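You operate a simulated robot arm through the tools that you are given. There is no shell and no other tool.

The job below is to be done with a simulated robot arm. You get a single attempt, and the scene is never put back.

Task
Fit the two spacers on the top bar in the nailing jig.
Fine: green clamp shut first; yellow spacer by the red band, orange by the blue band; clamp open again; leave the black knob. Where these are worked on the way, their far stop is far enough and under half their travel is too little: green clamp.

It is judged by the outcome, as a careful person would: the job done as asked, and still so three seconds after it is handed in. It fails if anything else is knocked over, pushed out of place, dropped, spilled or broken.

Robot
A 7-joint arm with a two-finger parallel gripper, fixed in place. Base frame: the origin is on the floor under the middle of its stand, x ahead of it, y to its left, z up; the work surface is at about z = 0.8. Readings come in m, degrees, newtons and seconds.
It reaches about 1.372 m from its shoulder. Its first joint turns from -149.0 to 149.0 degrees. Payload 3.43 kg.
The tool frame sits at the grasp point between the pads (the TCP): z along the fingers, y along the line on which they close. The tips reach 0.03 m beyond it. The gripper opens to 0.094 m. The fingers are 0.028 m wide and 0.01 m thick; the gripper's body (0.05 by 0.096 m) begins 0.055 m behind the TCP.
Orientation is that of the tool frame in the base frame, as a unit quaternion [x, y, z, w]. With the fingers straight down and closing along the base's y, the tool's x points along the base's -x, its y along +y and its z along -z.

Tools
- The arm moves only by the tool nudge_tool. Its argument "plan" is a list of rows, each a list of 7 numbers: the gripper command, from -1 (shut) to 1 (fully open), values between in proportion, then the shift along the tool's x, y, z in m, then the turn, a rotation vector about the tool's x, y, z in degrees. In form: [[hand, dx, dy, dz, ax, ay, az], ...]. A call has 1 to 20 rows; each row is the pose to reach, as a shift and turn from the pose commanded when the call began, along the tool's axes at that moment. A row lasts 0.2 s, in which the tool goes at most 0.05 m and 8.6 degrees; a call with a longer step from one row to the next is refused whole, and so is a gripper value outside its range. Where a pose cannot be reached the arm comes as near as it can. A force on the tool above 40 N (or 10 N above the force at the start of the call, whichever is more), or a blocked arm, ends the call early, and 0.2 s more pass. The fingers move at their own pace (about 0.045 m/s each) and stop on an object; they squeeze with about 44 N. The grip force told is the motor's: it shows also when the fingers shut on nothing. Time passes only in rows, and 0.2 s behind the last, so rows that repeat a pose let the fingers close. It gives the time, the measured TCP pose, the force on the tool (base axes), the opening and the grip force at its end, in the units of the frame above (readings bear some noise), with the torque about the TCP (base axes, N m) and any sound that the robot's microphone picked up, and new pictures: "views" is both (left out), scene, wrist or none.
- Cameras (640 x 400 px; columns grow to the right, rows downward): "scene" is fixed at [0.0436, 0.6477, 1.5497]; the picture's right is [0.65, -0.76, 0.00], its down [-0.53, -0.46, -0.71] and it looks along [0.54, 0.46, -0.70] (base axes); focal length 329 px, centre (320, 200). "wrist" rides on the gripper at [0.076, 0.014, -0.102] in the tool frame; the picture's right is [-0.18, 0.98, 0.00], its down [-0.75, -0.14, -0.64] and it looks along [-0.63, -0.12, 0.77] (tool axes); focal length 243 px, centre (320, 200). There is no depth. A picture from a camera that has moved, and an enlarged one, comes with that camera's place and axes in the base frame and with its lens. The place of the scene camera against the robot may be out by one fixed shift of up to 0.018 m in any direction.
- inspect(camera, box): a new picture of the part [left, top, right, bottom] of that camera's present view, enlarged. No time passes.
- hand_in(): hands the job in; it is judged then, once.

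Nothing tells you positions but the pictures and the camera data. Unless the task says otherwise, let go and move clear before handing in.

The tools are called after "Call:" as a command line: name --pt "numbers of a row" for each row, then --argument value for the rest, lists and objects as JSON in quotes. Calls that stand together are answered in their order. nudge_tool: Moves the arm, as the interface text tells. Its arguments: {"type":"object","properties":{"plan":{"type":"array","items":{"type":"array","items":{"type":"number"}}},"views":{"type":"string","enum":["both","scene","wrist","none"]}},"required":["plan"]} The other tools are called the same way: inspect (camera, box) takes an enlarged picture of a part of a camera's view; hand_in () hands the job in.

At the start:

```text
time: 0.0
tcp_pos: [0.5693, 0.8074, 1.2636]
tool_rot: [-0.001, 1.0, 0.003, 0.002]
force: [-0.2, -0.9, 0.1]
ft_torque: [-0.01, 0.0, -0.05]
gripper_width: 0.0938
finger_force: 0.0
```

scene: 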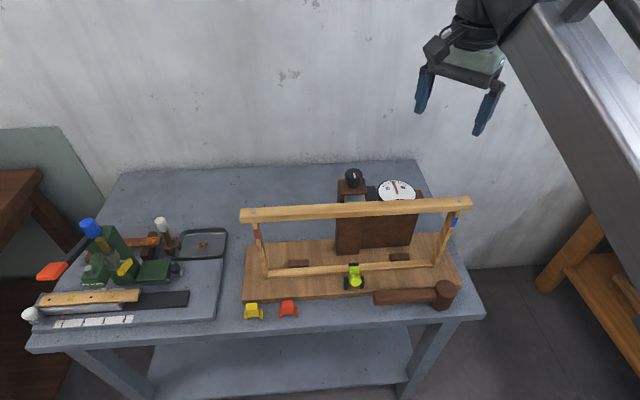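
wrist: 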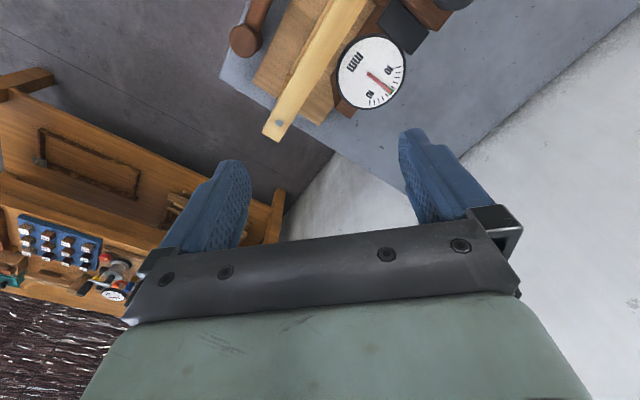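

I see a bench with a nailing jig: a wooden frame with a top bar, a green clamp at its foot, and yellow and orange spacers at the bench's near edge. I'll look closer at these before I move.

Call:
inspect --camera "scene" --box '[230, 160, 490, 322]'

Call:
inspect --camera "scene" --box '[230, 250, 390, 350]'

Call:
inspect --camera "scene" --box '[20, 190, 260, 340]'

Call:
inspect --camera "scene" --box '[380, 170, 480, 240]'

```text
2.46 times, centred on (360, 241) of scene
camera zoom: at [0.0436, 0.6477, 1.5497], right [0.65, -0.76, 0.0], down [-0.53, -0.46, -0.71], along [0.54, 0.46, -0.7], focal length 810 px, centre (222, 99)
```

zoom: 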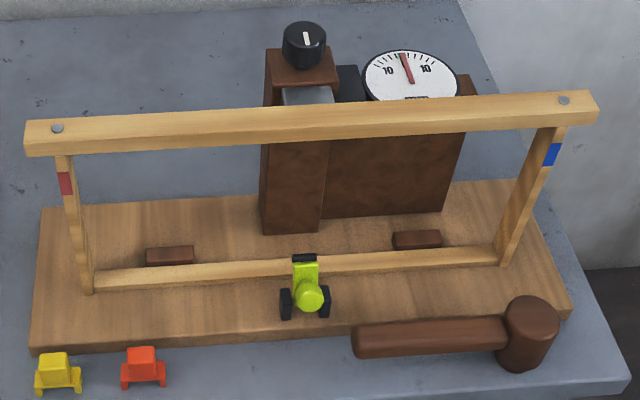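

```text
4.00 times, centred on (310, 300) of scene
camera zoom: at [0.0436, 0.6477, 1.5497], right [0.65, -0.76, 0.0], down [-0.53, -0.46, -0.71], along [0.54, 0.46, -0.7], focal length 1316 px, centre (360, -200)
```

zoom: 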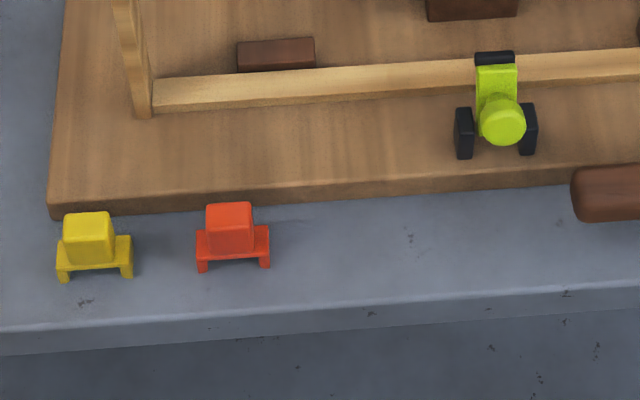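

```text
2.67 times, centred on (140, 265) of scene
camera zoom: at [0.0436, 0.6477, 1.5497], right [0.65, -0.76, 0.0], down [-0.53, -0.46, -0.71], along [0.54, 0.46, -0.7], focal length 877 px, centre (800, 27)
```

zoom: 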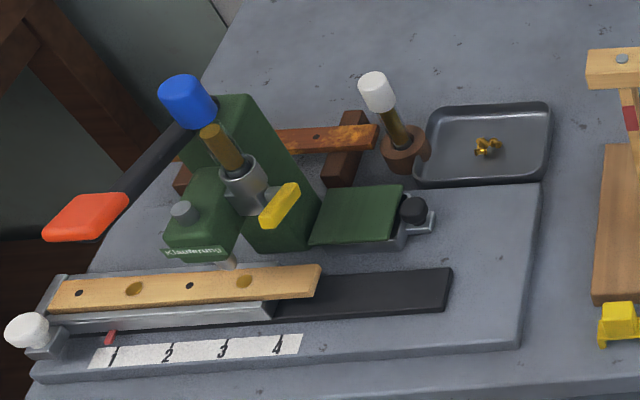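

```text
5.71 times, centred on (430, 205) of scene
camera zoom: at [0.0436, 0.6477, 1.5497], right [0.65, -0.76, 0.0], down [-0.53, -0.46, -0.71], along [0.54, 0.46, -0.7], focal length 1880 px, centre (-309, 171)
```

zoom: 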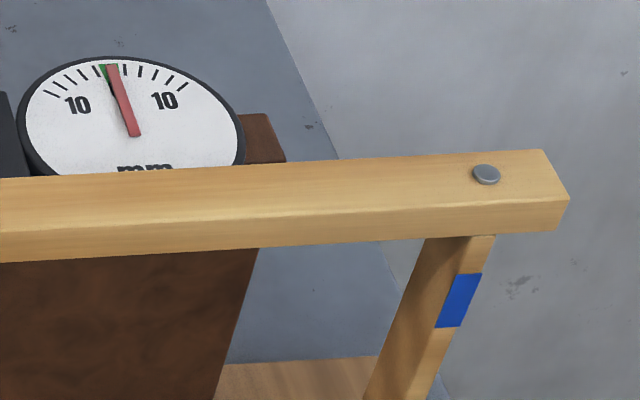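

The jig's frame stands at about 45 degrees, its top bar around z = 1.05 with the clamp in front of its lower bar. The two spacers lie near (0.22, 1.01) and (0.28, 0.95). I'll bring the wrist camera round to face the jig and look at the parts close up.

Call:
nudge_tool --pt "1 0.035 -0.012 0 0 0 -5.6" --pt "1 0.07 -0.025 0 0 0 -11.2" --pt "1 0.105 -0.037 0 0 0 -16.8" --pt "1 0.14 -0.05 0 0 0 -22.5" --pt "1 0.175 -0.062 0 0 0 -28.1" --pt "1 0.21 -0.075 0 0 0 -33.7" --pt "1 0.245 -0.087 0 0 0 -39.3" --pt "1 0.27 -0.1 0 0 0 -45" --pt "1 0.27 -0.1 0 0 0 -45"

```text
time: 2.0
tcp_pos: [0.308, 0.727, 1.2222]
tool_rot: [-0.384, 0.923, 0.024, 0.024]
force: [0.0, 0.7, -1.0]
ft_torque: [0.04, 0.01, 0.02]
gripper_width: 0.094
finger_force: 0.0
out of reach, approached as far as the arm can: row 2, 3, 4, 5, 6, 7, 8, 9
camera wrist: at [0.2413, 0.6783, 1.3187], right [-0.57, 0.82, 0.04], down [0.62, 0.39, 0.68], along [0.55, 0.41, -0.73], focal length 243 px, centre (320, 200)
```

scene: 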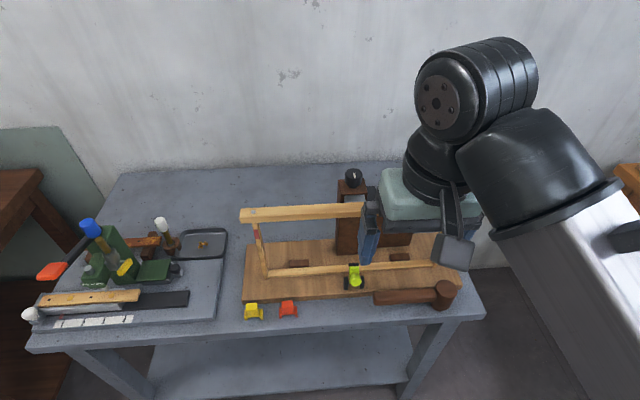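
wrist: 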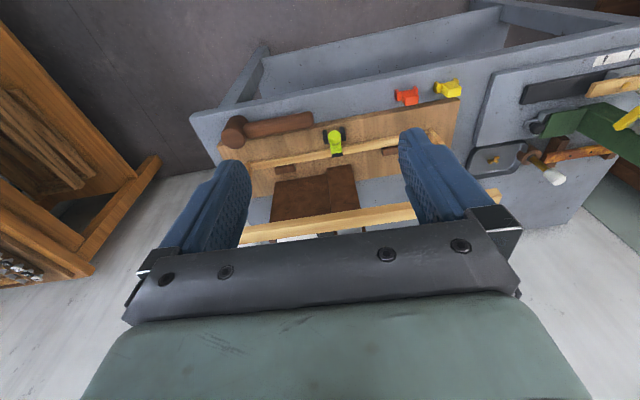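

The arm settled a little lower than commanded, facing the jig. I can see the clamp, both spacers and the bars in the wrist view, so I'll zoom in on them.

Call:
inspect --camera "wrist" --box '[290, 100, 390, 162]'

Call:
inspect --camera "wrist" --box '[380, 70, 480, 132]'

Call:
inspect --camera "wrist" --box '[200, 60, 520, 260]'

```text
6.40 times, centred on (340, 131) of wrist
camera zoom: at [0.2413, 0.6783, 1.3187], right [-0.57, 0.82, 0.04], down [0.62, 0.39, 0.68], along [0.55, 0.41, -0.73], focal length 1553 px, centre (192, 642)
```

zoom: 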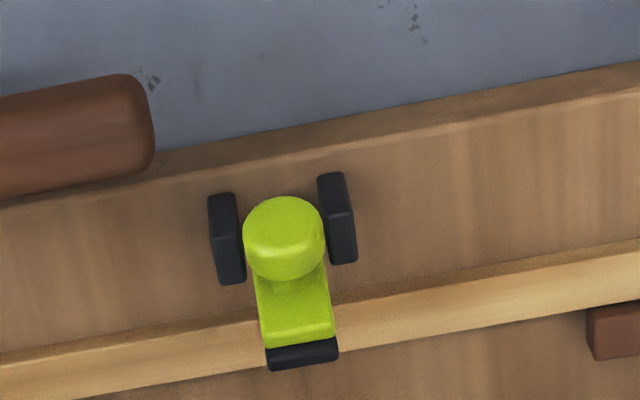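

```text
6.40 times, centred on (430, 101) of wrist
camera zoom: at [0.2413, 0.6783, 1.3187], right [-0.57, 0.82, 0.04], down [0.62, 0.39, 0.68], along [0.55, 0.41, -0.73], focal length 1553 px, centre (-384, 834)
```

zoom: 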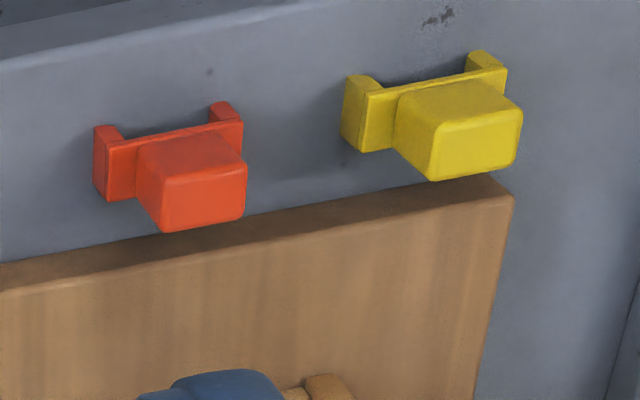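

```text
2.00 times, centred on (360, 160) of wrist
camera zoom: at [0.2413, 0.6783, 1.3187], right [-0.57, 0.82, 0.04], down [0.62, 0.39, 0.68], along [0.55, 0.41, -0.73], focal length 485 px, centre (240, 280)
```

zoom: 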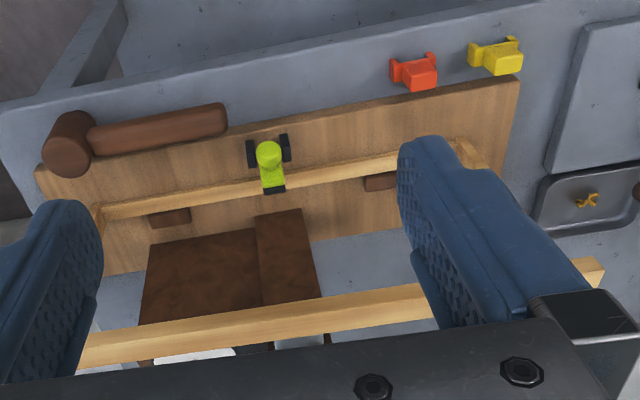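

The spacers are upside-down U saddles (a block on a plate with two legs), with the channel running across the bar's direction. I'll check the gripper's bulk in the scene view before going low near the bar.

Call:
inspect --camera "scene" --box '[330, 30, 560, 290]'

Call:
inspect --camera "wrist" --box '[230, 190, 520, 250]'

Call:
inspect --camera "scene" --box '[230, 195, 290, 235]'

Call:
inspect --camera "scene" --box '[335, 255, 375, 295]'

Call:
inspect --camera "scene" --box '[240, 292, 304, 324]'

```text
1.54 times, centred on (445, 160) of scene
camera zoom: at [0.0436, 0.6477, 1.5497], right [0.65, -0.76, 0.0], down [-0.53, -0.46, -0.71], along [0.54, 0.46, -0.7], focal length 506 px, centre (128, 262)
```

zoom: 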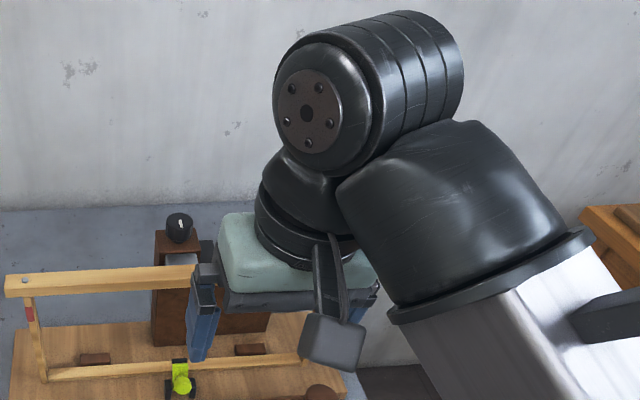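

```text
2.21 times, centred on (375, 220) of wrist
camera zoom: at [0.2413, 0.6783, 1.3187], right [-0.57, 0.82, 0.04], down [0.62, 0.39, 0.68], along [0.55, 0.41, -0.73], focal length 535 px, centre (199, 156)
```

zoom: 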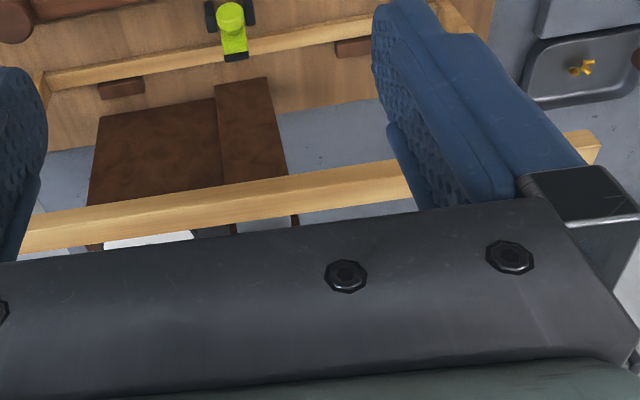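

```text
10.00 times, centred on (260, 215) of scene
camera zoom: at [0.0436, 0.6477, 1.5497], right [0.65, -0.76, 0.0], down [-0.53, -0.46, -0.71], along [0.54, 0.46, -0.7], focal length 3290 px, centre (920, 50)
```

zoom: 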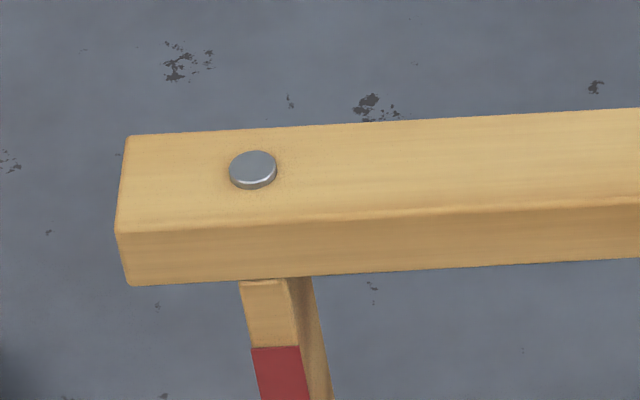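

```text
10.00 times, centred on (355, 275) of scene
camera zoom: at [0.0436, 0.6477, 1.5497], right [0.65, -0.76, 0.0], down [-0.53, -0.46, -0.71], along [0.54, 0.46, -0.7], focal length 3290 px, centre (-30, -550)
```

zoom: 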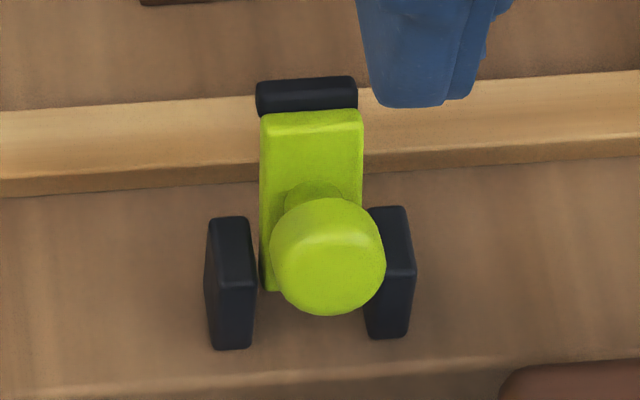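

```text
10.00 times, centred on (272, 308) of scene
camera zoom: at [0.0436, 0.6477, 1.5497], right [0.65, -0.76, 0.0], down [-0.53, -0.46, -0.71], along [0.54, 0.46, -0.7], focal length 3290 px, centre (800, -880)
```

zoom: 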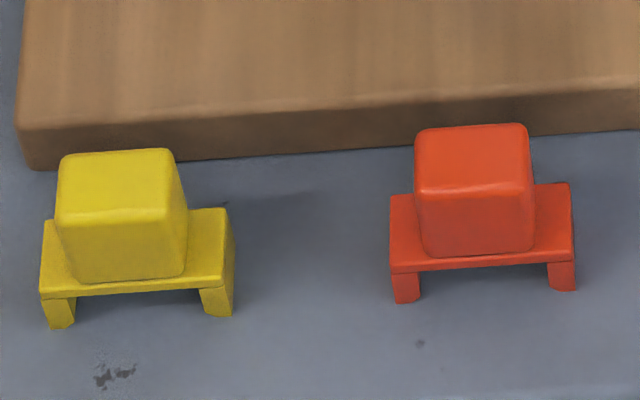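

The clamp's arm is tipped up off the lower bar, with its knob near (0.42, 0.86, 0.86) facing me. Pushing the knob forward should lay the pad on the bar. The spacers' leg gap (about 30 mm) suits the bar's width (about 27 mm) once they are turned 90 degrees. I'll tilt the tool 45 degrees and look at the clamp from the front.

Call:
nudge_tool --pt "1 -0.011 0.0025 0.037 0 -5.6 0" --pt "1 -0.022 0.005 0.074 0 -11.2 0" --pt "1 -0.033 0.0075 0.111 0 -16.9 0" --pt "1 -0.044 0.01 0.148 0 -22.5 0" --pt "1 -0.055 0.0125 0.185 0 -28.1 0" --pt "1 -0.066 0.015 0.222 0 -33.7 0" --pt "1 -0.077 0.0175 0.259 0 -39.4 0" --pt "1 -0.087 0.02 0.296 0 -45 0" --pt "1 -0.087 0.02 0.296 0 -45 0"

```text
time: 4.0
tcp_pos: [0.3614, 0.8218, 0.9301]
tool_rot: [-0.343, 0.844, 0.169, 0.377]
force: [-0.3, -0.7, -0.8]
ft_torque: [0.03, 0.0, -0.01]
gripper_width: 0.0942
finger_force: 0.1
camera wrist: at [0.2626, 0.7424, 0.9404], right [-0.61, 0.78, 0.16], down [0.13, -0.11, 0.99], along [0.78, 0.62, -0.04], focal length 243 px, centre (320, 200)
```

scene: 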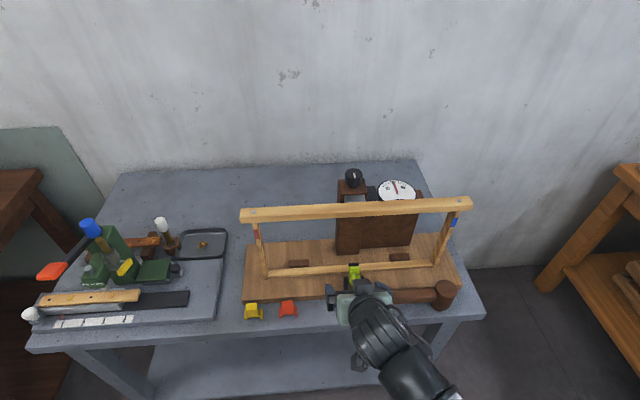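
wrist: 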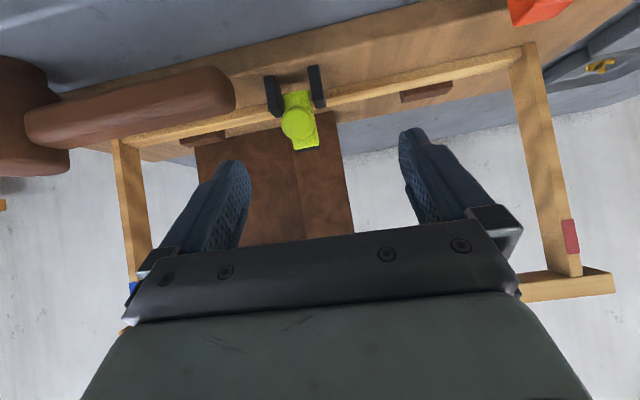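

I'm now facing the clamp at about 0.1 m. The arm is clearly up at an angle and the mallet handle lies just to the right of it. I'll zoom in to place things exactly.

Call:
inspect --camera "wrist" --box '[220, 50, 380, 150]'

Call:
inspect --camera "scene" --box '[310, 240, 410, 310]'

Call:
inspect --camera "wrist" --box '[480, 200, 640, 300]'

```text
4.00 times, centred on (300, 100) of wrist
camera zoom: at [0.2626, 0.7424, 0.9404], right [-0.61, 0.78, 0.16], down [0.13, -0.11, 0.99], along [0.78, 0.62, -0.04], focal length 970 px, centre (400, 600)
```

zoom: 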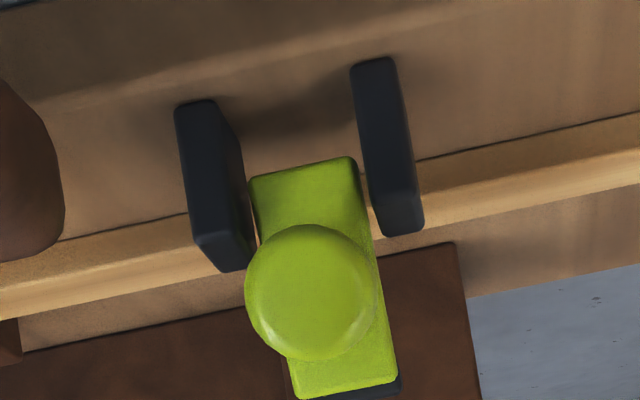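

```text
5.71 times, centred on (360, 275) of scene
camera zoom: at [0.0436, 0.6477, 1.5497], right [0.65, -0.76, 0.0], down [-0.53, -0.46, -0.71], along [0.54, 0.46, -0.7], focal length 1880 px, centre (91, -229)
```

zoom: 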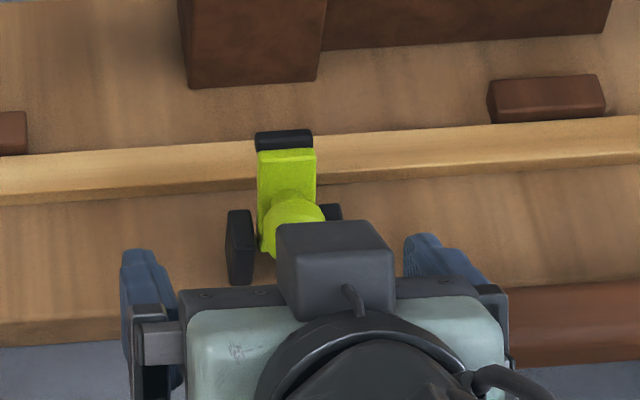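

```text
4.00 times, centred on (560, 250) of wrist
camera zoom: at [0.2626, 0.7424, 0.9404], right [-0.61, 0.78, 0.16], down [0.13, -0.11, 0.99], along [0.78, 0.62, -0.04], focal length 970 px, centre (-640, 0)
```

zoom: 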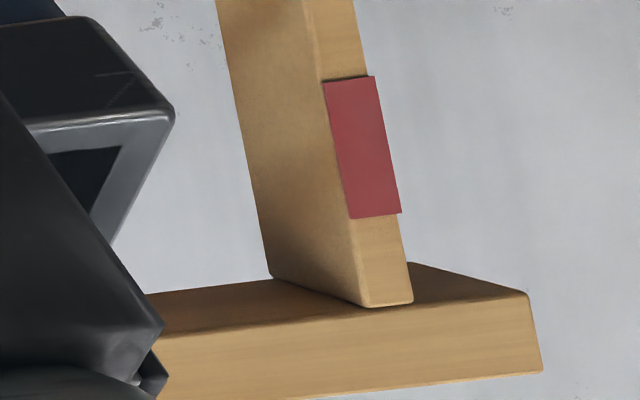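

From two wrist views I place the knob at (0.418, 0.855, 0.870), the cheek tops at z of about 0.851 and the arm tip at (0.440, 0.876, 0.883). Next I'll shut the fingers and line them up just in front of the knob.

Call:
nudge_tool --pt "-1 0.001 -0.006 0.005 0 0 0" --pt "-1 0.002 -0.012 0.01 0 0 0" --pt "-1 0.0033 -0.0181 0.015 0 0 0" --pt "-1 0.0033 -0.0181 0.02 0 0 0" --pt "-1 0.0033 -0.0181 0.025 0 0 0" --pt "-1 0.0033 -0.0181 0.0324 0 0 0" --pt "-1 0.0033 -0.0181 0.0324 0 0 0"

```text
time: 5.6
tcp_pos: [0.3885, 0.8261, 0.9076]
tool_rot: [-0.344, 0.844, 0.168, 0.375]
force: [1.1, -0.3, -0.1]
ft_torque: [-0.01, -0.02, 0.01]
gripper_width: 0.0
finger_force: 33.1
camera wrist: at [0.2896, 0.7455, 0.9183], right [-0.61, 0.78, 0.16], down [0.13, -0.11, 0.99], along [0.78, 0.62, -0.04], focal length 243 px, centre (320, 200)
```

scene: 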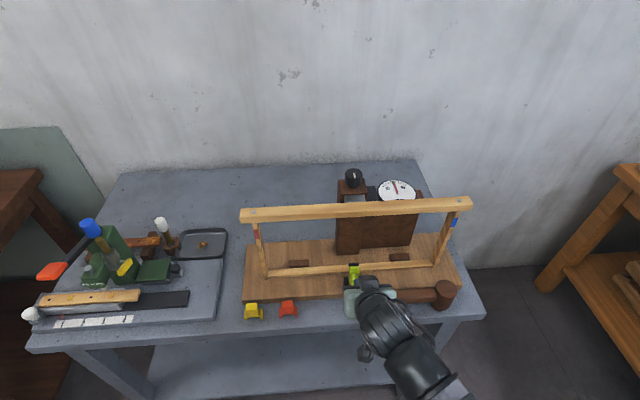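
wrist: 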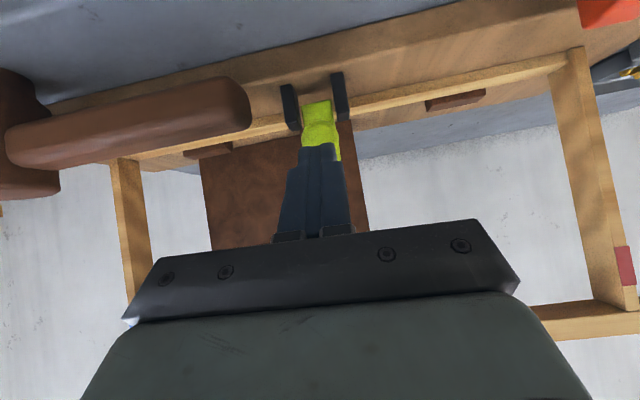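

The shut fingers are centred just in front of the knob. I'll push it forward gently and watch the force.

Call:
nudge_tool --pt "-1 0 0 0.008 0 0 0" --pt "-1 0 0 0.016 0 0 0" --pt "-1 0 0 0.022 0 0 0" --pt "-1 -0.0033 0 0.026 0 0 0" --pt "-1 -0.0066 0 0.0297 0 0 0" --pt "-1 -0.0099 0 0.0335 0 0 0"

Call:
inspect --camera "wrist" --box '[240, 50, 400, 150]'

```text
time: 7.0
tcp_pos: [0.4093, 0.8495, 0.8921]
tool_rot: [-0.343, 0.845, 0.167, 0.374]
force: [0.2, 0.8, -0.1]
ft_torque: [-0.01, 0.03, -0.02]
gripper_width: 0.0
finger_force: 33.3
camera wrist: at [0.3101, 0.77, 0.9028], right [-0.61, 0.78, 0.16], down [0.13, -0.1, 0.99], along [0.78, 0.62, -0.04], focal length 243 px, centre (320, 200)
```

scene: 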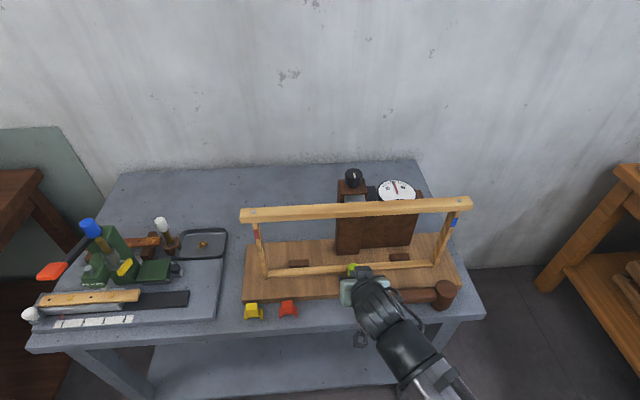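
wrist: 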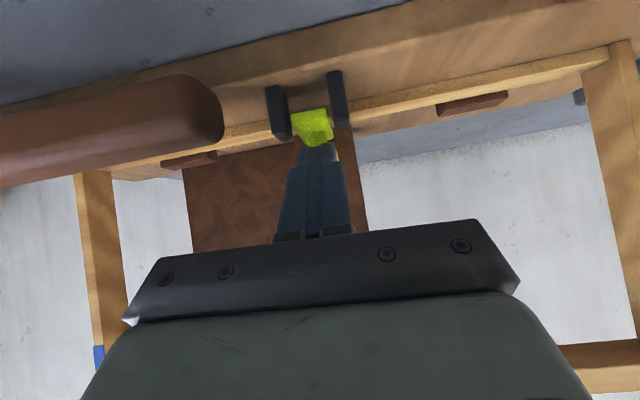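

```text
4.00 times, centred on (320, 100) of wrist
camera zoom: at [0.3101, 0.77, 0.9028], right [-0.61, 0.78, 0.16], down [0.13, -0.1, 0.99], along [0.78, 0.62, -0.04], focal length 970 px, centre (320, 600)
```

zoom: 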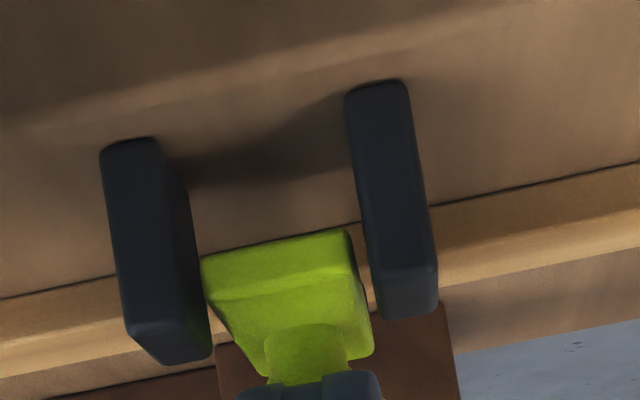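

The arm is turning down with almost no force. I'll keep pushing forward and then a little down until it meets its stop.

Call:
nudge_tool --pt "-1 -0.0033 0 0.00375 0 0 0" --pt "-1 -0.0066 0 0.0075 0 0 0" --pt "-1 -0.0092 0 0.0105 0 0 0" --pt "-1 -0.0095 0 0.0135 0 0 0"

Call:
inspect --camera "wrist" --box '[240, 50, 400, 150]'

Call:
inspect --camera "scene" --box '[310, 240, 410, 310]'

```text
time: 7.9
tcp_pos: [0.4147, 0.855, 0.8947]
tool_rot: [-0.344, 0.845, 0.169, 0.374]
force: [-9.1, -9.8, 11.6]
ft_torque: [-0.02, 0.01, -0.01]
gripper_width: 0.0
finger_force: 32.5
stopped in row 4: the force on the tool passed its limit at 45 N (the readings are from after the stop); the commanded pose is now the measured one
camera wrist: at [0.3164, 0.7754, 0.9058], right [-0.61, 0.78, 0.17], down [0.13, -0.1, 0.99], along [0.78, 0.62, -0.04], focal length 243 px, centre (320, 200)
```

scene: 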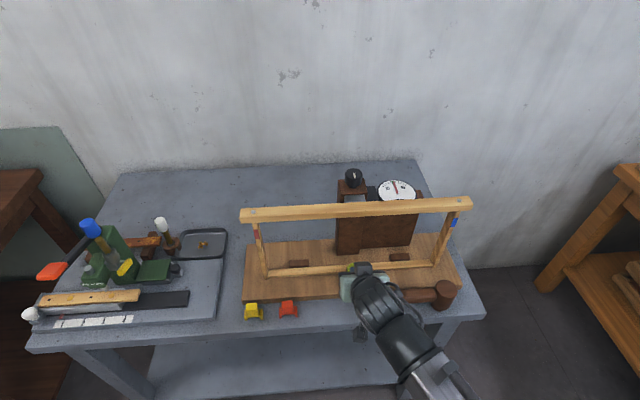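
wrist: 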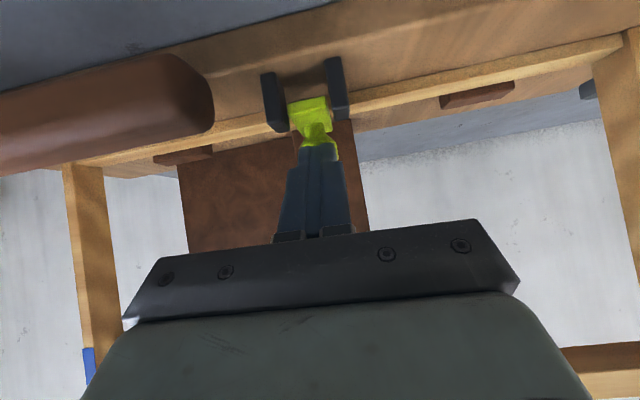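

```text
4.00 times, centred on (320, 100) of wrist
camera zoom: at [0.3164, 0.7754, 0.9058], right [-0.61, 0.78, 0.17], down [0.13, -0.1, 0.99], along [0.78, 0.62, -0.04], focal length 970 px, centre (320, 600)
```

zoom: 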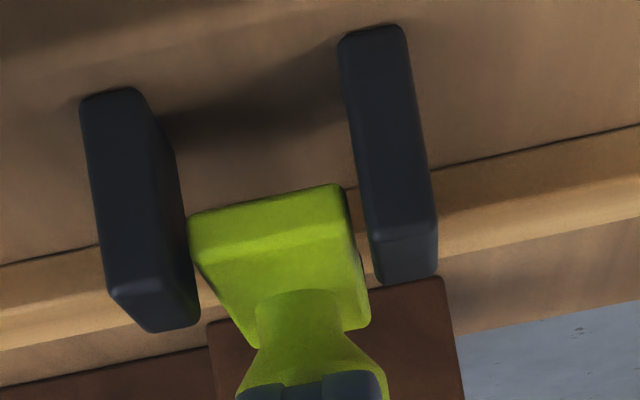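

```text
5.71 times, centred on (360, 275) of scene
camera zoom: at [0.0436, 0.6477, 1.5497], right [0.65, -0.76, 0.0], down [-0.53, -0.46, -0.71], along [0.54, 0.46, -0.7], focal length 1880 px, centre (91, -229)
```

zoom: 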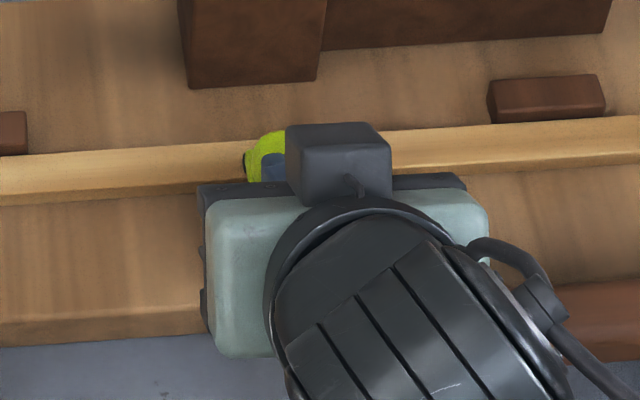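

The push met a firm stop with the knob now facing up. I'll back off along the tool axis and check whether the clamp is down and stays down.

Call:
nudge_tool --pt "-1 0 0 -0.01 0 0 0" --pt "-1 0 0 -0.025 0 0 0" --pt "-1 0 0 -0.045 0 0 0" --pt "-1 0 0 -0.07 0 0 0" --pt "-1 0 0 -0.09 0 0 0" --pt "-1 0 0 -0.09 0 0 0"

Call:
inspect --camera "wrist" --box '[220, 50, 420, 175]'

Call:
inspect --camera "scene" --box '[310, 240, 410, 310]'

```text
time: 9.3
tcp_pos: [0.3706, 0.8072, 0.9549]
tool_rot: [-0.345, 0.844, 0.169, 0.374]
force: [0.2, 0.3, 0.7]
ft_torque: [0.01, -0.03, -0.04]
gripper_width: 0.0003
finger_force: 33.3
camera wrist: at [0.2705, 0.7275, 0.9655], right [-0.61, 0.78, 0.16], down [0.13, -0.1, 0.99], along [0.78, 0.62, -0.04], focal length 243 px, centre (320, 200)
```

scene: 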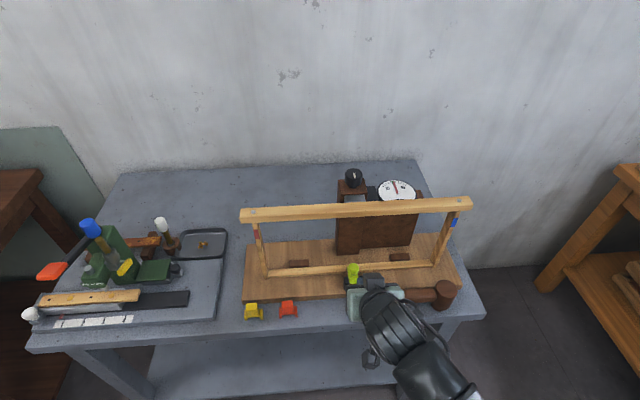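
wrist: 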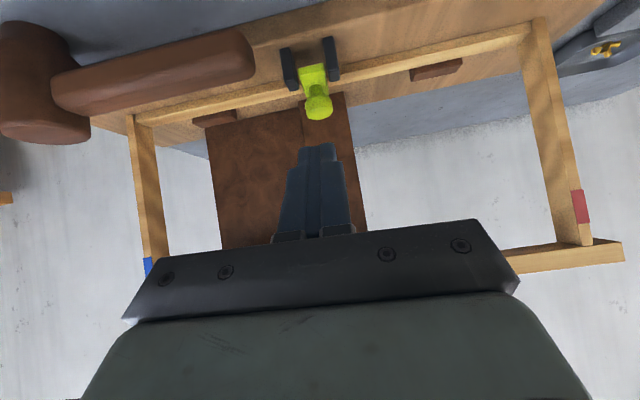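

```text
3.20 times, centred on (320, 112) of wrist
camera zoom: at [0.2705, 0.7275, 0.9655], right [-0.61, 0.78, 0.16], down [0.13, -0.1, 0.99], along [0.78, 0.62, -0.04], focal length 776 px, centre (320, 480)
```

zoom: 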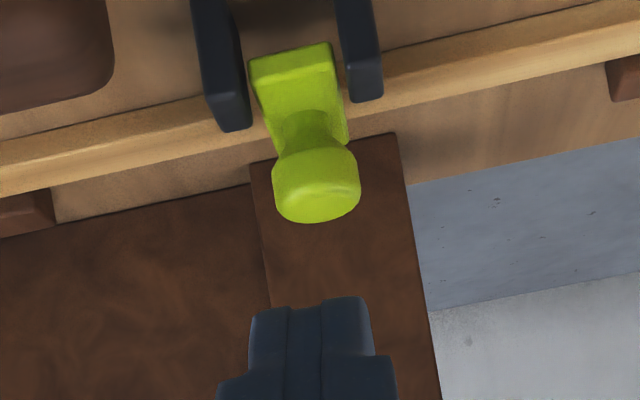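

```text
5.71 times, centred on (360, 275) of scene
camera zoom: at [0.0436, 0.6477, 1.5497], right [0.65, -0.76, 0.0], down [-0.53, -0.46, -0.71], along [0.54, 0.46, -0.7], focal length 1880 px, centre (91, -229)
```

zoom: 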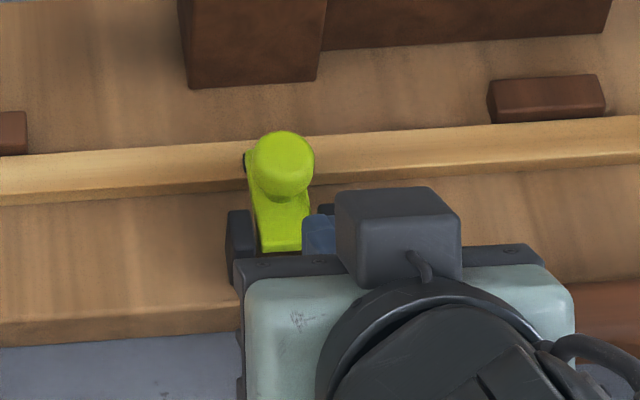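

The clamp is down on the lower bar and holds, with its knob facing up. Next I'll move left along the front of the jig and tilt down to look at the spacers.

Call:
nudge_tool --pt "0.06 -0.002 0.034 -0.0025 0 4.8 0" --pt "0.06 -0.0044 0.068 -0.005 0 9.6 0" --pt "0.06 -0.0066 0.103 -0.0073 0 14.4 0" --pt "0.06 -0.0088 0.137 -0.0097 0 19.2 0" --pt "0.06 -0.011 0.172 -0.012 0 24.0 0" --pt "0.06 -0.0131 0.206 -0.0146 0 28.8 0" --pt "0.06 -0.0131 0.206 -0.0146 0 28.8 0"

Call:
inspect --camera "wrist" --box '[200, 0, 440, 150]'

```text
time: 10.9
tcp_pos: [0.2224, 0.9518, 0.9788]
tool_rot: [-0.375, 0.911, 0.078, 0.151]
force: [-0.5, 0.1, -0.3]
ft_torque: [-0.03, 0.01, 0.01]
gripper_width: 0.0498
finger_force: 0.2
camera wrist: at [0.1408, 0.8849, 1.0491], right [-0.57, 0.82, 0.09], down [0.47, 0.23, 0.85], along [0.67, 0.53, -0.52], focal length 243 px, centre (320, 200)
```

scene: 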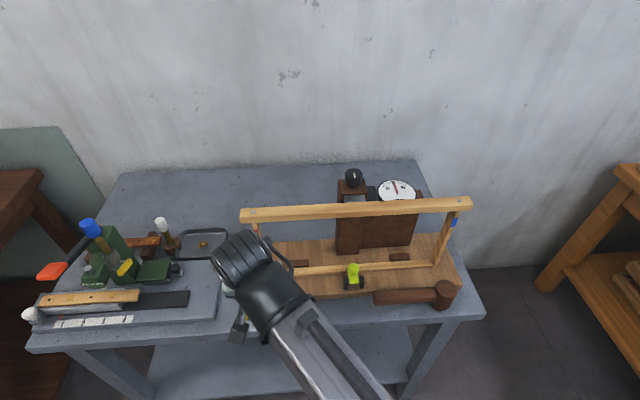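
wrist: 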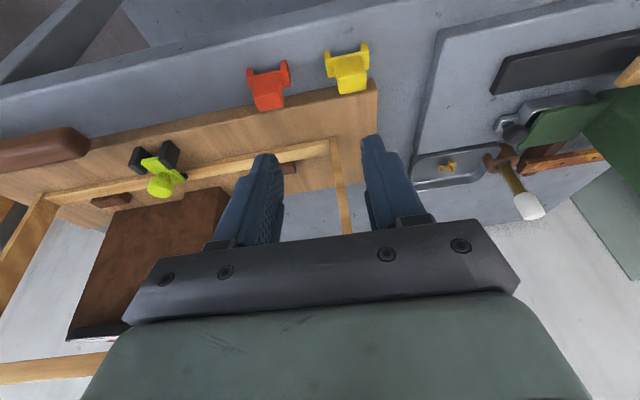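

```text
2.67 times, centred on (320, 75) of wrist
camera zoom: at [0.1408, 0.8849, 1.0491], right [-0.57, 0.82, 0.09], down [0.47, 0.23, 0.85], along [0.67, 0.53, -0.52], focal length 647 px, centre (320, 533)
```

zoom: 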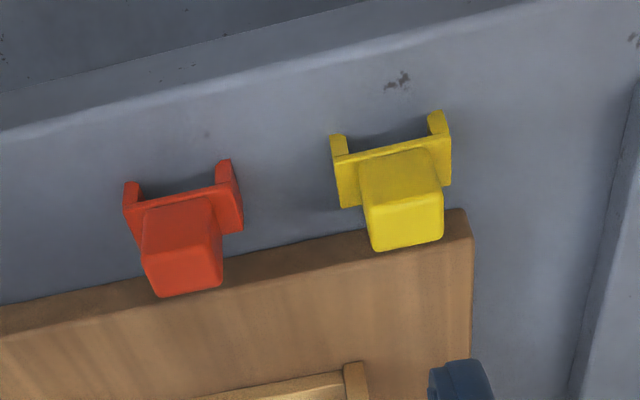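

Both spacers show clearly from here. I'll zoom in on each to get its centre, height and yaw.

Call:
inspect --camera "wrist" --box '[314, 36, 378, 100]'

Call:
inspect --camera "wrist" --box '[236, 52, 300, 116]'

```text
6.25 times, centred on (346, 68) of wrist
camera zoom: at [0.1408, 0.8849, 1.0491], right [-0.57, 0.82, 0.09], down [0.47, 0.23, 0.85], along [0.67, 0.53, -0.52], focal length 1516 px, centre (158, 1025)
```

zoom: 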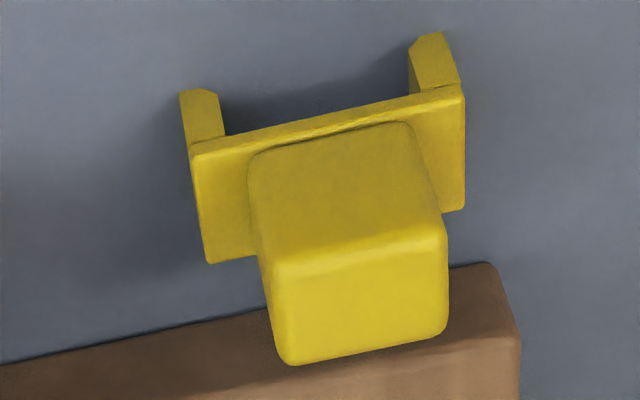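

```text
6.25 times, centred on (268, 84) of wrist
camera zoom: at [0.1408, 0.8849, 1.0491], right [-0.57, 0.82, 0.09], down [0.47, 0.23, 0.85], along [0.67, 0.53, -0.52], focal length 1516 px, centre (645, 925)
```

zoom: 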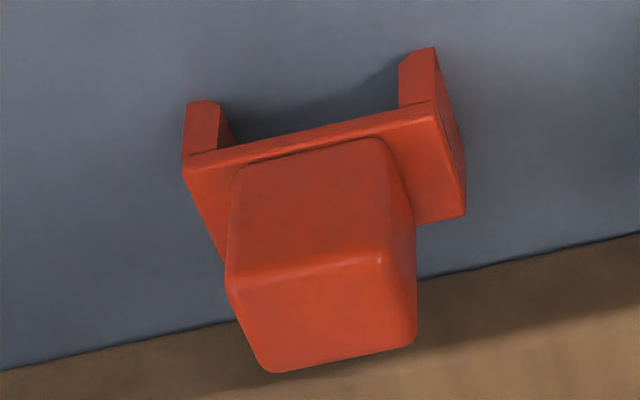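

The yellow spacer's centre is at about (0.224, 1.001), plate top z 0.817, block top z 0.847, squared up at 45 degrees. The orange one is at (0.280, 0.945). I'll level the tool's roll and hover over the yellow one.

Call:
nudge_tool --pt "0.06 -0.0026 0.011 0.022 0.52 -0.16 -0.18" --pt "0.06 -0.0052 0.022 0.044 1.05 -0.32 -0.35" --pt "0.06 -0.0077 0.032 0.066 1.57 -0.475 -0.53" --pt "0.06 -0.0077 0.032 0.066 1.57 -0.475 -0.53"

Call:
inspect --camera "wrist" --box '[240, 60, 400, 160]'

```text
time: 11.9
tcp_pos: [0.2198, 0.995, 0.921]
tool_rot: [-0.377, 0.91, 0.066, 0.161]
force: [-0.4, 0.1, 0.8]
ft_torque: [0.02, -0.03, -0.01]
gripper_width: 0.0498
finger_force: 0.1
camera wrist: at [0.1357, 0.9303, 0.9899], right [-0.57, 0.82, 0.06], down [0.44, 0.25, 0.86], along [0.69, 0.52, -0.5], focal length 243 px, centre (320, 200)
```

scene: 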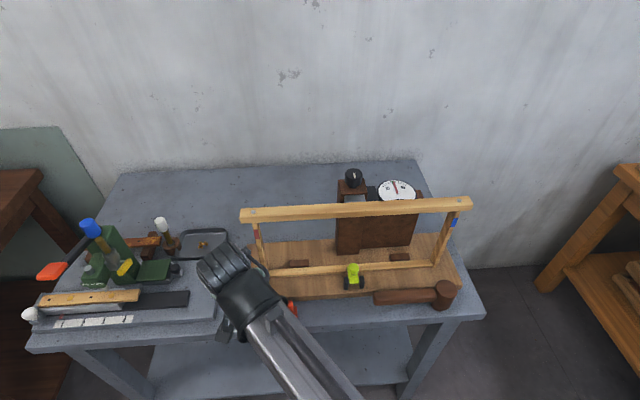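
wrist: 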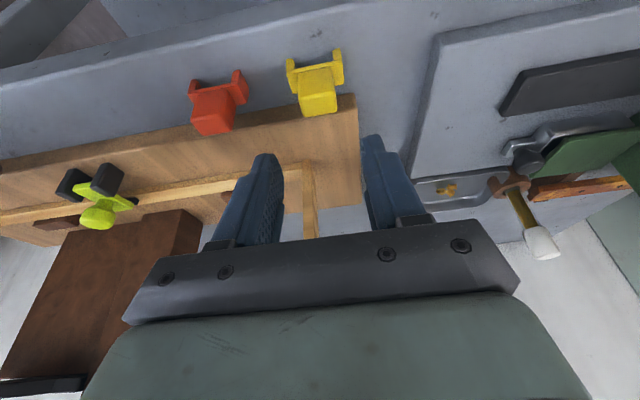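

```text
4.00 times, centred on (320, 110) of wrist
camera zoom: at [0.1357, 0.9303, 0.9899], right [-0.57, 0.82, 0.06], down [0.44, 0.25, 0.86], along [0.69, 0.52, -0.5], focal length 970 px, centre (320, 560)
```

zoom: 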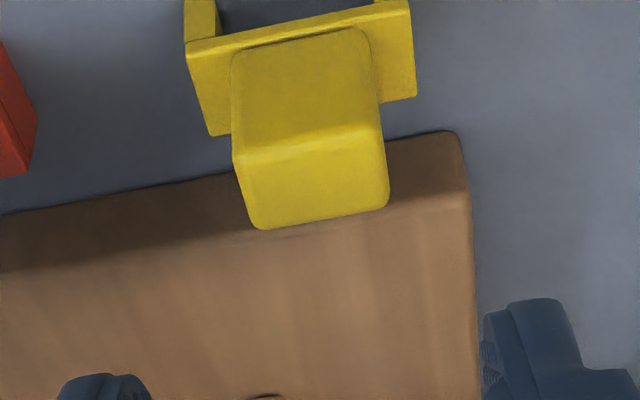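

The tool is now level, at 20 degrees of tilt, and the second view confirms the yellow spacer at (0.224, 1.001). I'll go straight down so the fingertips stop just above its plate.

Call:
nudge_tool --pt "0.06 0.0057 0.0016 0.0155 0 0 0" --pt "0.06 0.0113 0.0016 0.031 0 0 0" --pt "0.06 0.017 0.0016 0.0466 0 0 0" --pt "0.06 0.0226 0.0016 0.0621 0 0 0" --pt "0.06 0.0226 0.0016 0.0621 0 0 0"

Call:
inspect --camera "wrist" --box '[220, 80, 420, 205]'

```text
time: 13.1
tcp_pos: [0.2208, 0.9971, 0.8542]
tool_rot: [-0.377, 0.91, 0.066, 0.16]
force: [-0.3, 0.2, 0.2]
ft_torque: [0.0, -0.02, -0.03]
gripper_width: 0.0496
finger_force: 0.1
camera wrist: at [0.1355, 0.9323, 0.9234], right [-0.57, 0.82, 0.06], down [0.44, 0.25, 0.86], along [0.69, 0.52, -0.5], focal length 243 px, centre (320, 200)
```

scene: 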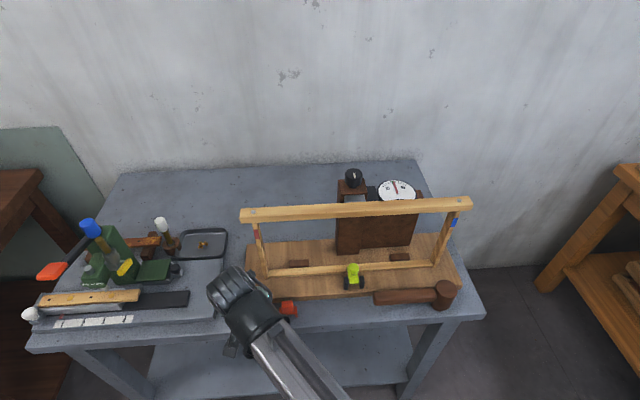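
wrist: 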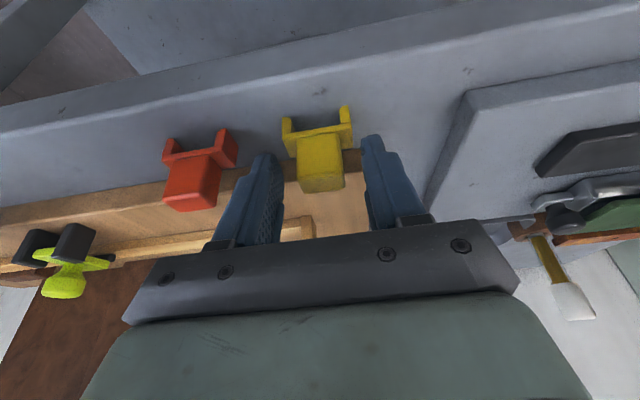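

```text
3.20 times, centred on (320, 142) of wrist
camera zoom: at [0.1355, 0.9323, 0.9234], right [-0.57, 0.82, 0.06], down [0.44, 0.25, 0.86], along [0.69, 0.52, -0.5], focal length 776 px, centre (320, 384)
```

zoom: 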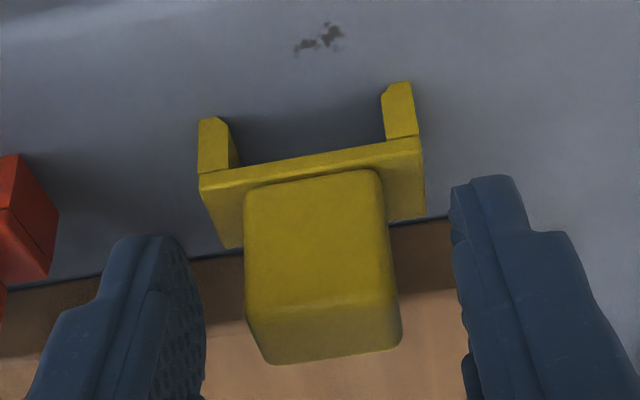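

The fingers straddle the block with the tips about 4 mm above its plate. I'll close on it now.

Call:
nudge_tool --pt "-1 0 0 0 0 0 0" --pt "-1 0 0 0 0 0 0" --pt "-1 0 0 0 0 0 0" --pt "-1 0 0 0 0 0 0" --views "wrist"

Call:
inspect --camera "wrist" --box '[220, 80, 420, 205]'

```text
time: 14.1
tcp_pos: [0.2195, 0.9958, 0.8539]
tool_rot: [-0.377, 0.91, 0.066, 0.161]
force: [0.8, 0.8, -0.6]
ft_torque: [0.01, -0.04, 0.0]
gripper_width: 0.0247
finger_force: 43.5
camera wrist: at [0.1355, 0.9323, 0.9237], right [-0.57, 0.82, 0.06], down [0.44, 0.25, 0.86], along [0.69, 0.52, -0.5], focal length 243 px, centre (320, 200)
```

wrist: 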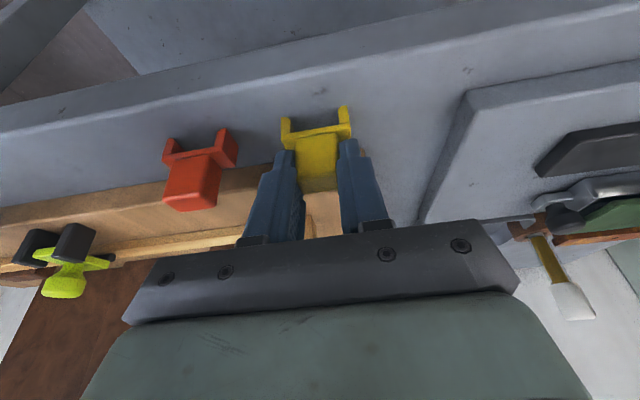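

```text
3.20 times, centred on (320, 142) of wrist
camera zoom: at [0.1355, 0.9323, 0.9237], right [-0.57, 0.82, 0.06], down [0.44, 0.25, 0.86], along [0.69, 0.52, -0.5], focal length 776 px, centre (320, 384)
```

zoom: 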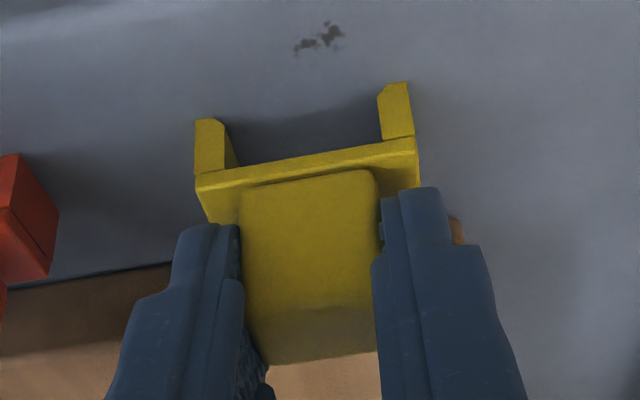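

The spacer is gripped (24.7 mm across the pads). I'll lift it a little, draw back from the jig and check that it hangs straight.

Call:
nudge_tool --pt "-1 -0.0043 0 -0.0118 0 0 0" --pt "-1 -0.0086 0 -0.0235 0 0 0" --pt "-1 0.0017 0 -0.0539 0 0 0" --pt "-1 0.0196 0 -0.0924 0 0 0" --pt "-1 0.0196 0 -0.0924 0 0 0"

Call:
inspect --camera "wrist" --box '[220, 80, 420, 205]'

```text
time: 15.3
tcp_pos: [0.1834, 0.958, 0.9336]
tool_rot: [-0.377, 0.91, 0.066, 0.161]
force: [0.1, -0.6, -0.8]
ft_torque: [0.01, 0.0, 0.03]
gripper_width: 0.0245
finger_force: 43.6
camera wrist: at [0.099, 0.8955, 1.0042], right [-0.57, 0.82, 0.06], down [0.44, 0.25, 0.86], along [0.69, 0.52, -0.5], focal length 243 px, centre (320, 200)
```

scene: 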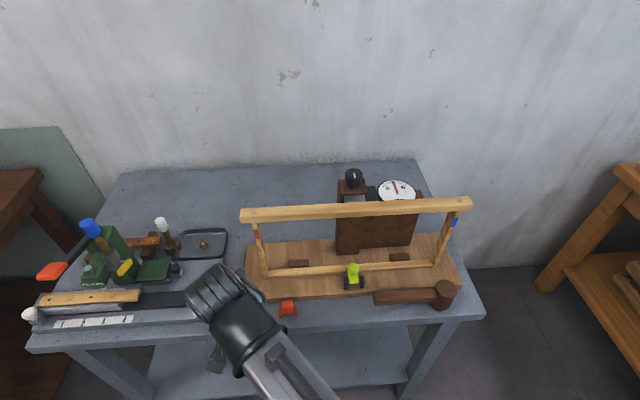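
wrist: 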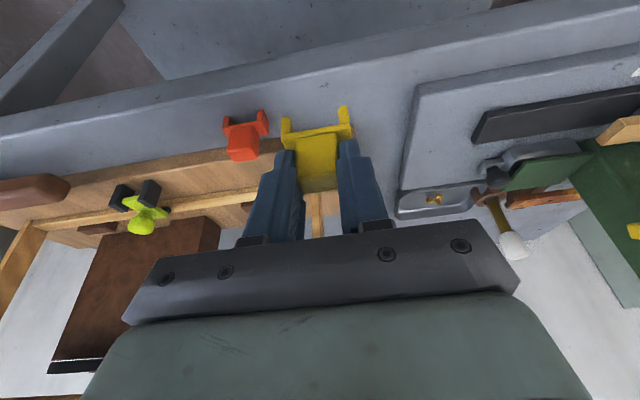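

```text
3.20 times, centred on (320, 142) of wrist
camera zoom: at [0.099, 0.8955, 1.0042], right [-0.57, 0.82, 0.06], down [0.44, 0.25, 0.86], along [0.69, 0.52, -0.5], focal length 776 px, centre (320, 384)
```

zoom: 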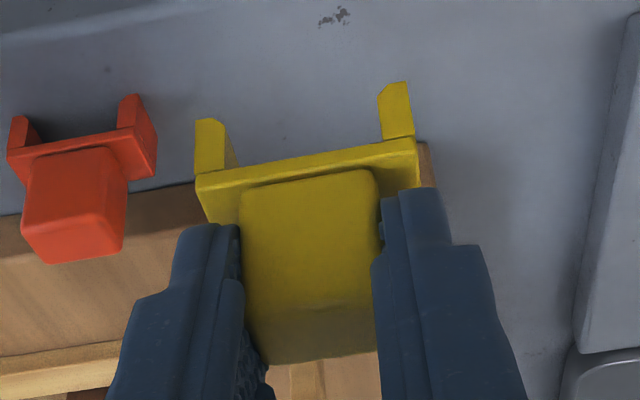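

The spacer hangs square in the grip. I'll raise it above the top bar's level and turn it 90 degrees about the vertical so its channel lines up with the bar.

Call:
nudge_tool --pt "-1 -0.0151 0 -0.0414 0 0 0" --pt "-1 -0.0302 0 -0.0828 0 0 0" --pt "-1 -0.0452 0 -0.1241 0 0 0" --pt "-1 -0.0603 0 -0.1655 0 0 0" --pt "-1 -0.0754 0 -0.2069 0 0 0" --pt "-1 -0.0754 0 -0.2069 -2.57 0 -7.05" --pt "-1 -0.0754 0 -0.2069 -5.14 0 -14.11" --pt "-1 -0.0754 0 -0.2069 -7.71 0 -21.16" --pt "-1 -0.0754 0 -0.2069 -10.28 0 -28.21" --pt "-1 -0.0754 0 -0.2069 -12.85 0 -35.27" --pt "-1 -0.0754 0 -0.2069 -15.43 0 -42.32" --pt "-1 -0.0754 0 -0.2069 -18.0 0 -49.37" --pt "-1 -0.0754 0 -0.2069 -20.57 0 -56.42" --pt "-1 -0.0754 0 -0.2069 -23.14 0 -63.48" --pt "-1 -0.0754 0 -0.2069 -25.71 0 -70.53" --pt "-1 -0.0754 0 -0.2069 -28.28 0 -77.58" --pt "-1 -0.0754 0 -0.2069 -30.85 0 -84.64" --pt "-1 -0.0754 0 -0.2069 -30.85 0 -84.64"

```text
time: 19.1
tcp_pos: [0.1835, 0.9606, 1.1545]
tool_rot: [0.91, -0.375, -0.161, -0.066]
force: [0.6, -0.4, -0.4]
ft_torque: [0.01, -0.02, -0.01]
gripper_width: 0.0246
finger_force: 44.1
camera wrist: at [0.2497, 0.8766, 1.2243], right [-0.82, -0.58, 0.06], down [-0.25, 0.45, 0.86], along [-0.52, 0.69, -0.51], focal length 243 px, centre (320, 200)
```

scene: 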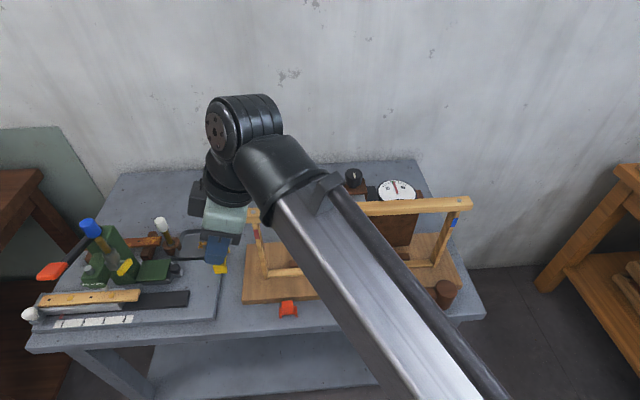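
wrist: 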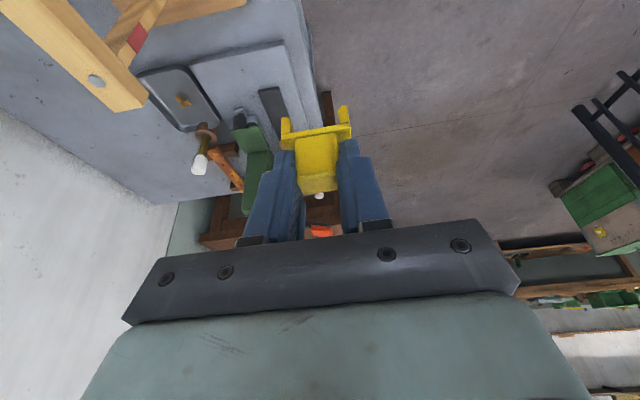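

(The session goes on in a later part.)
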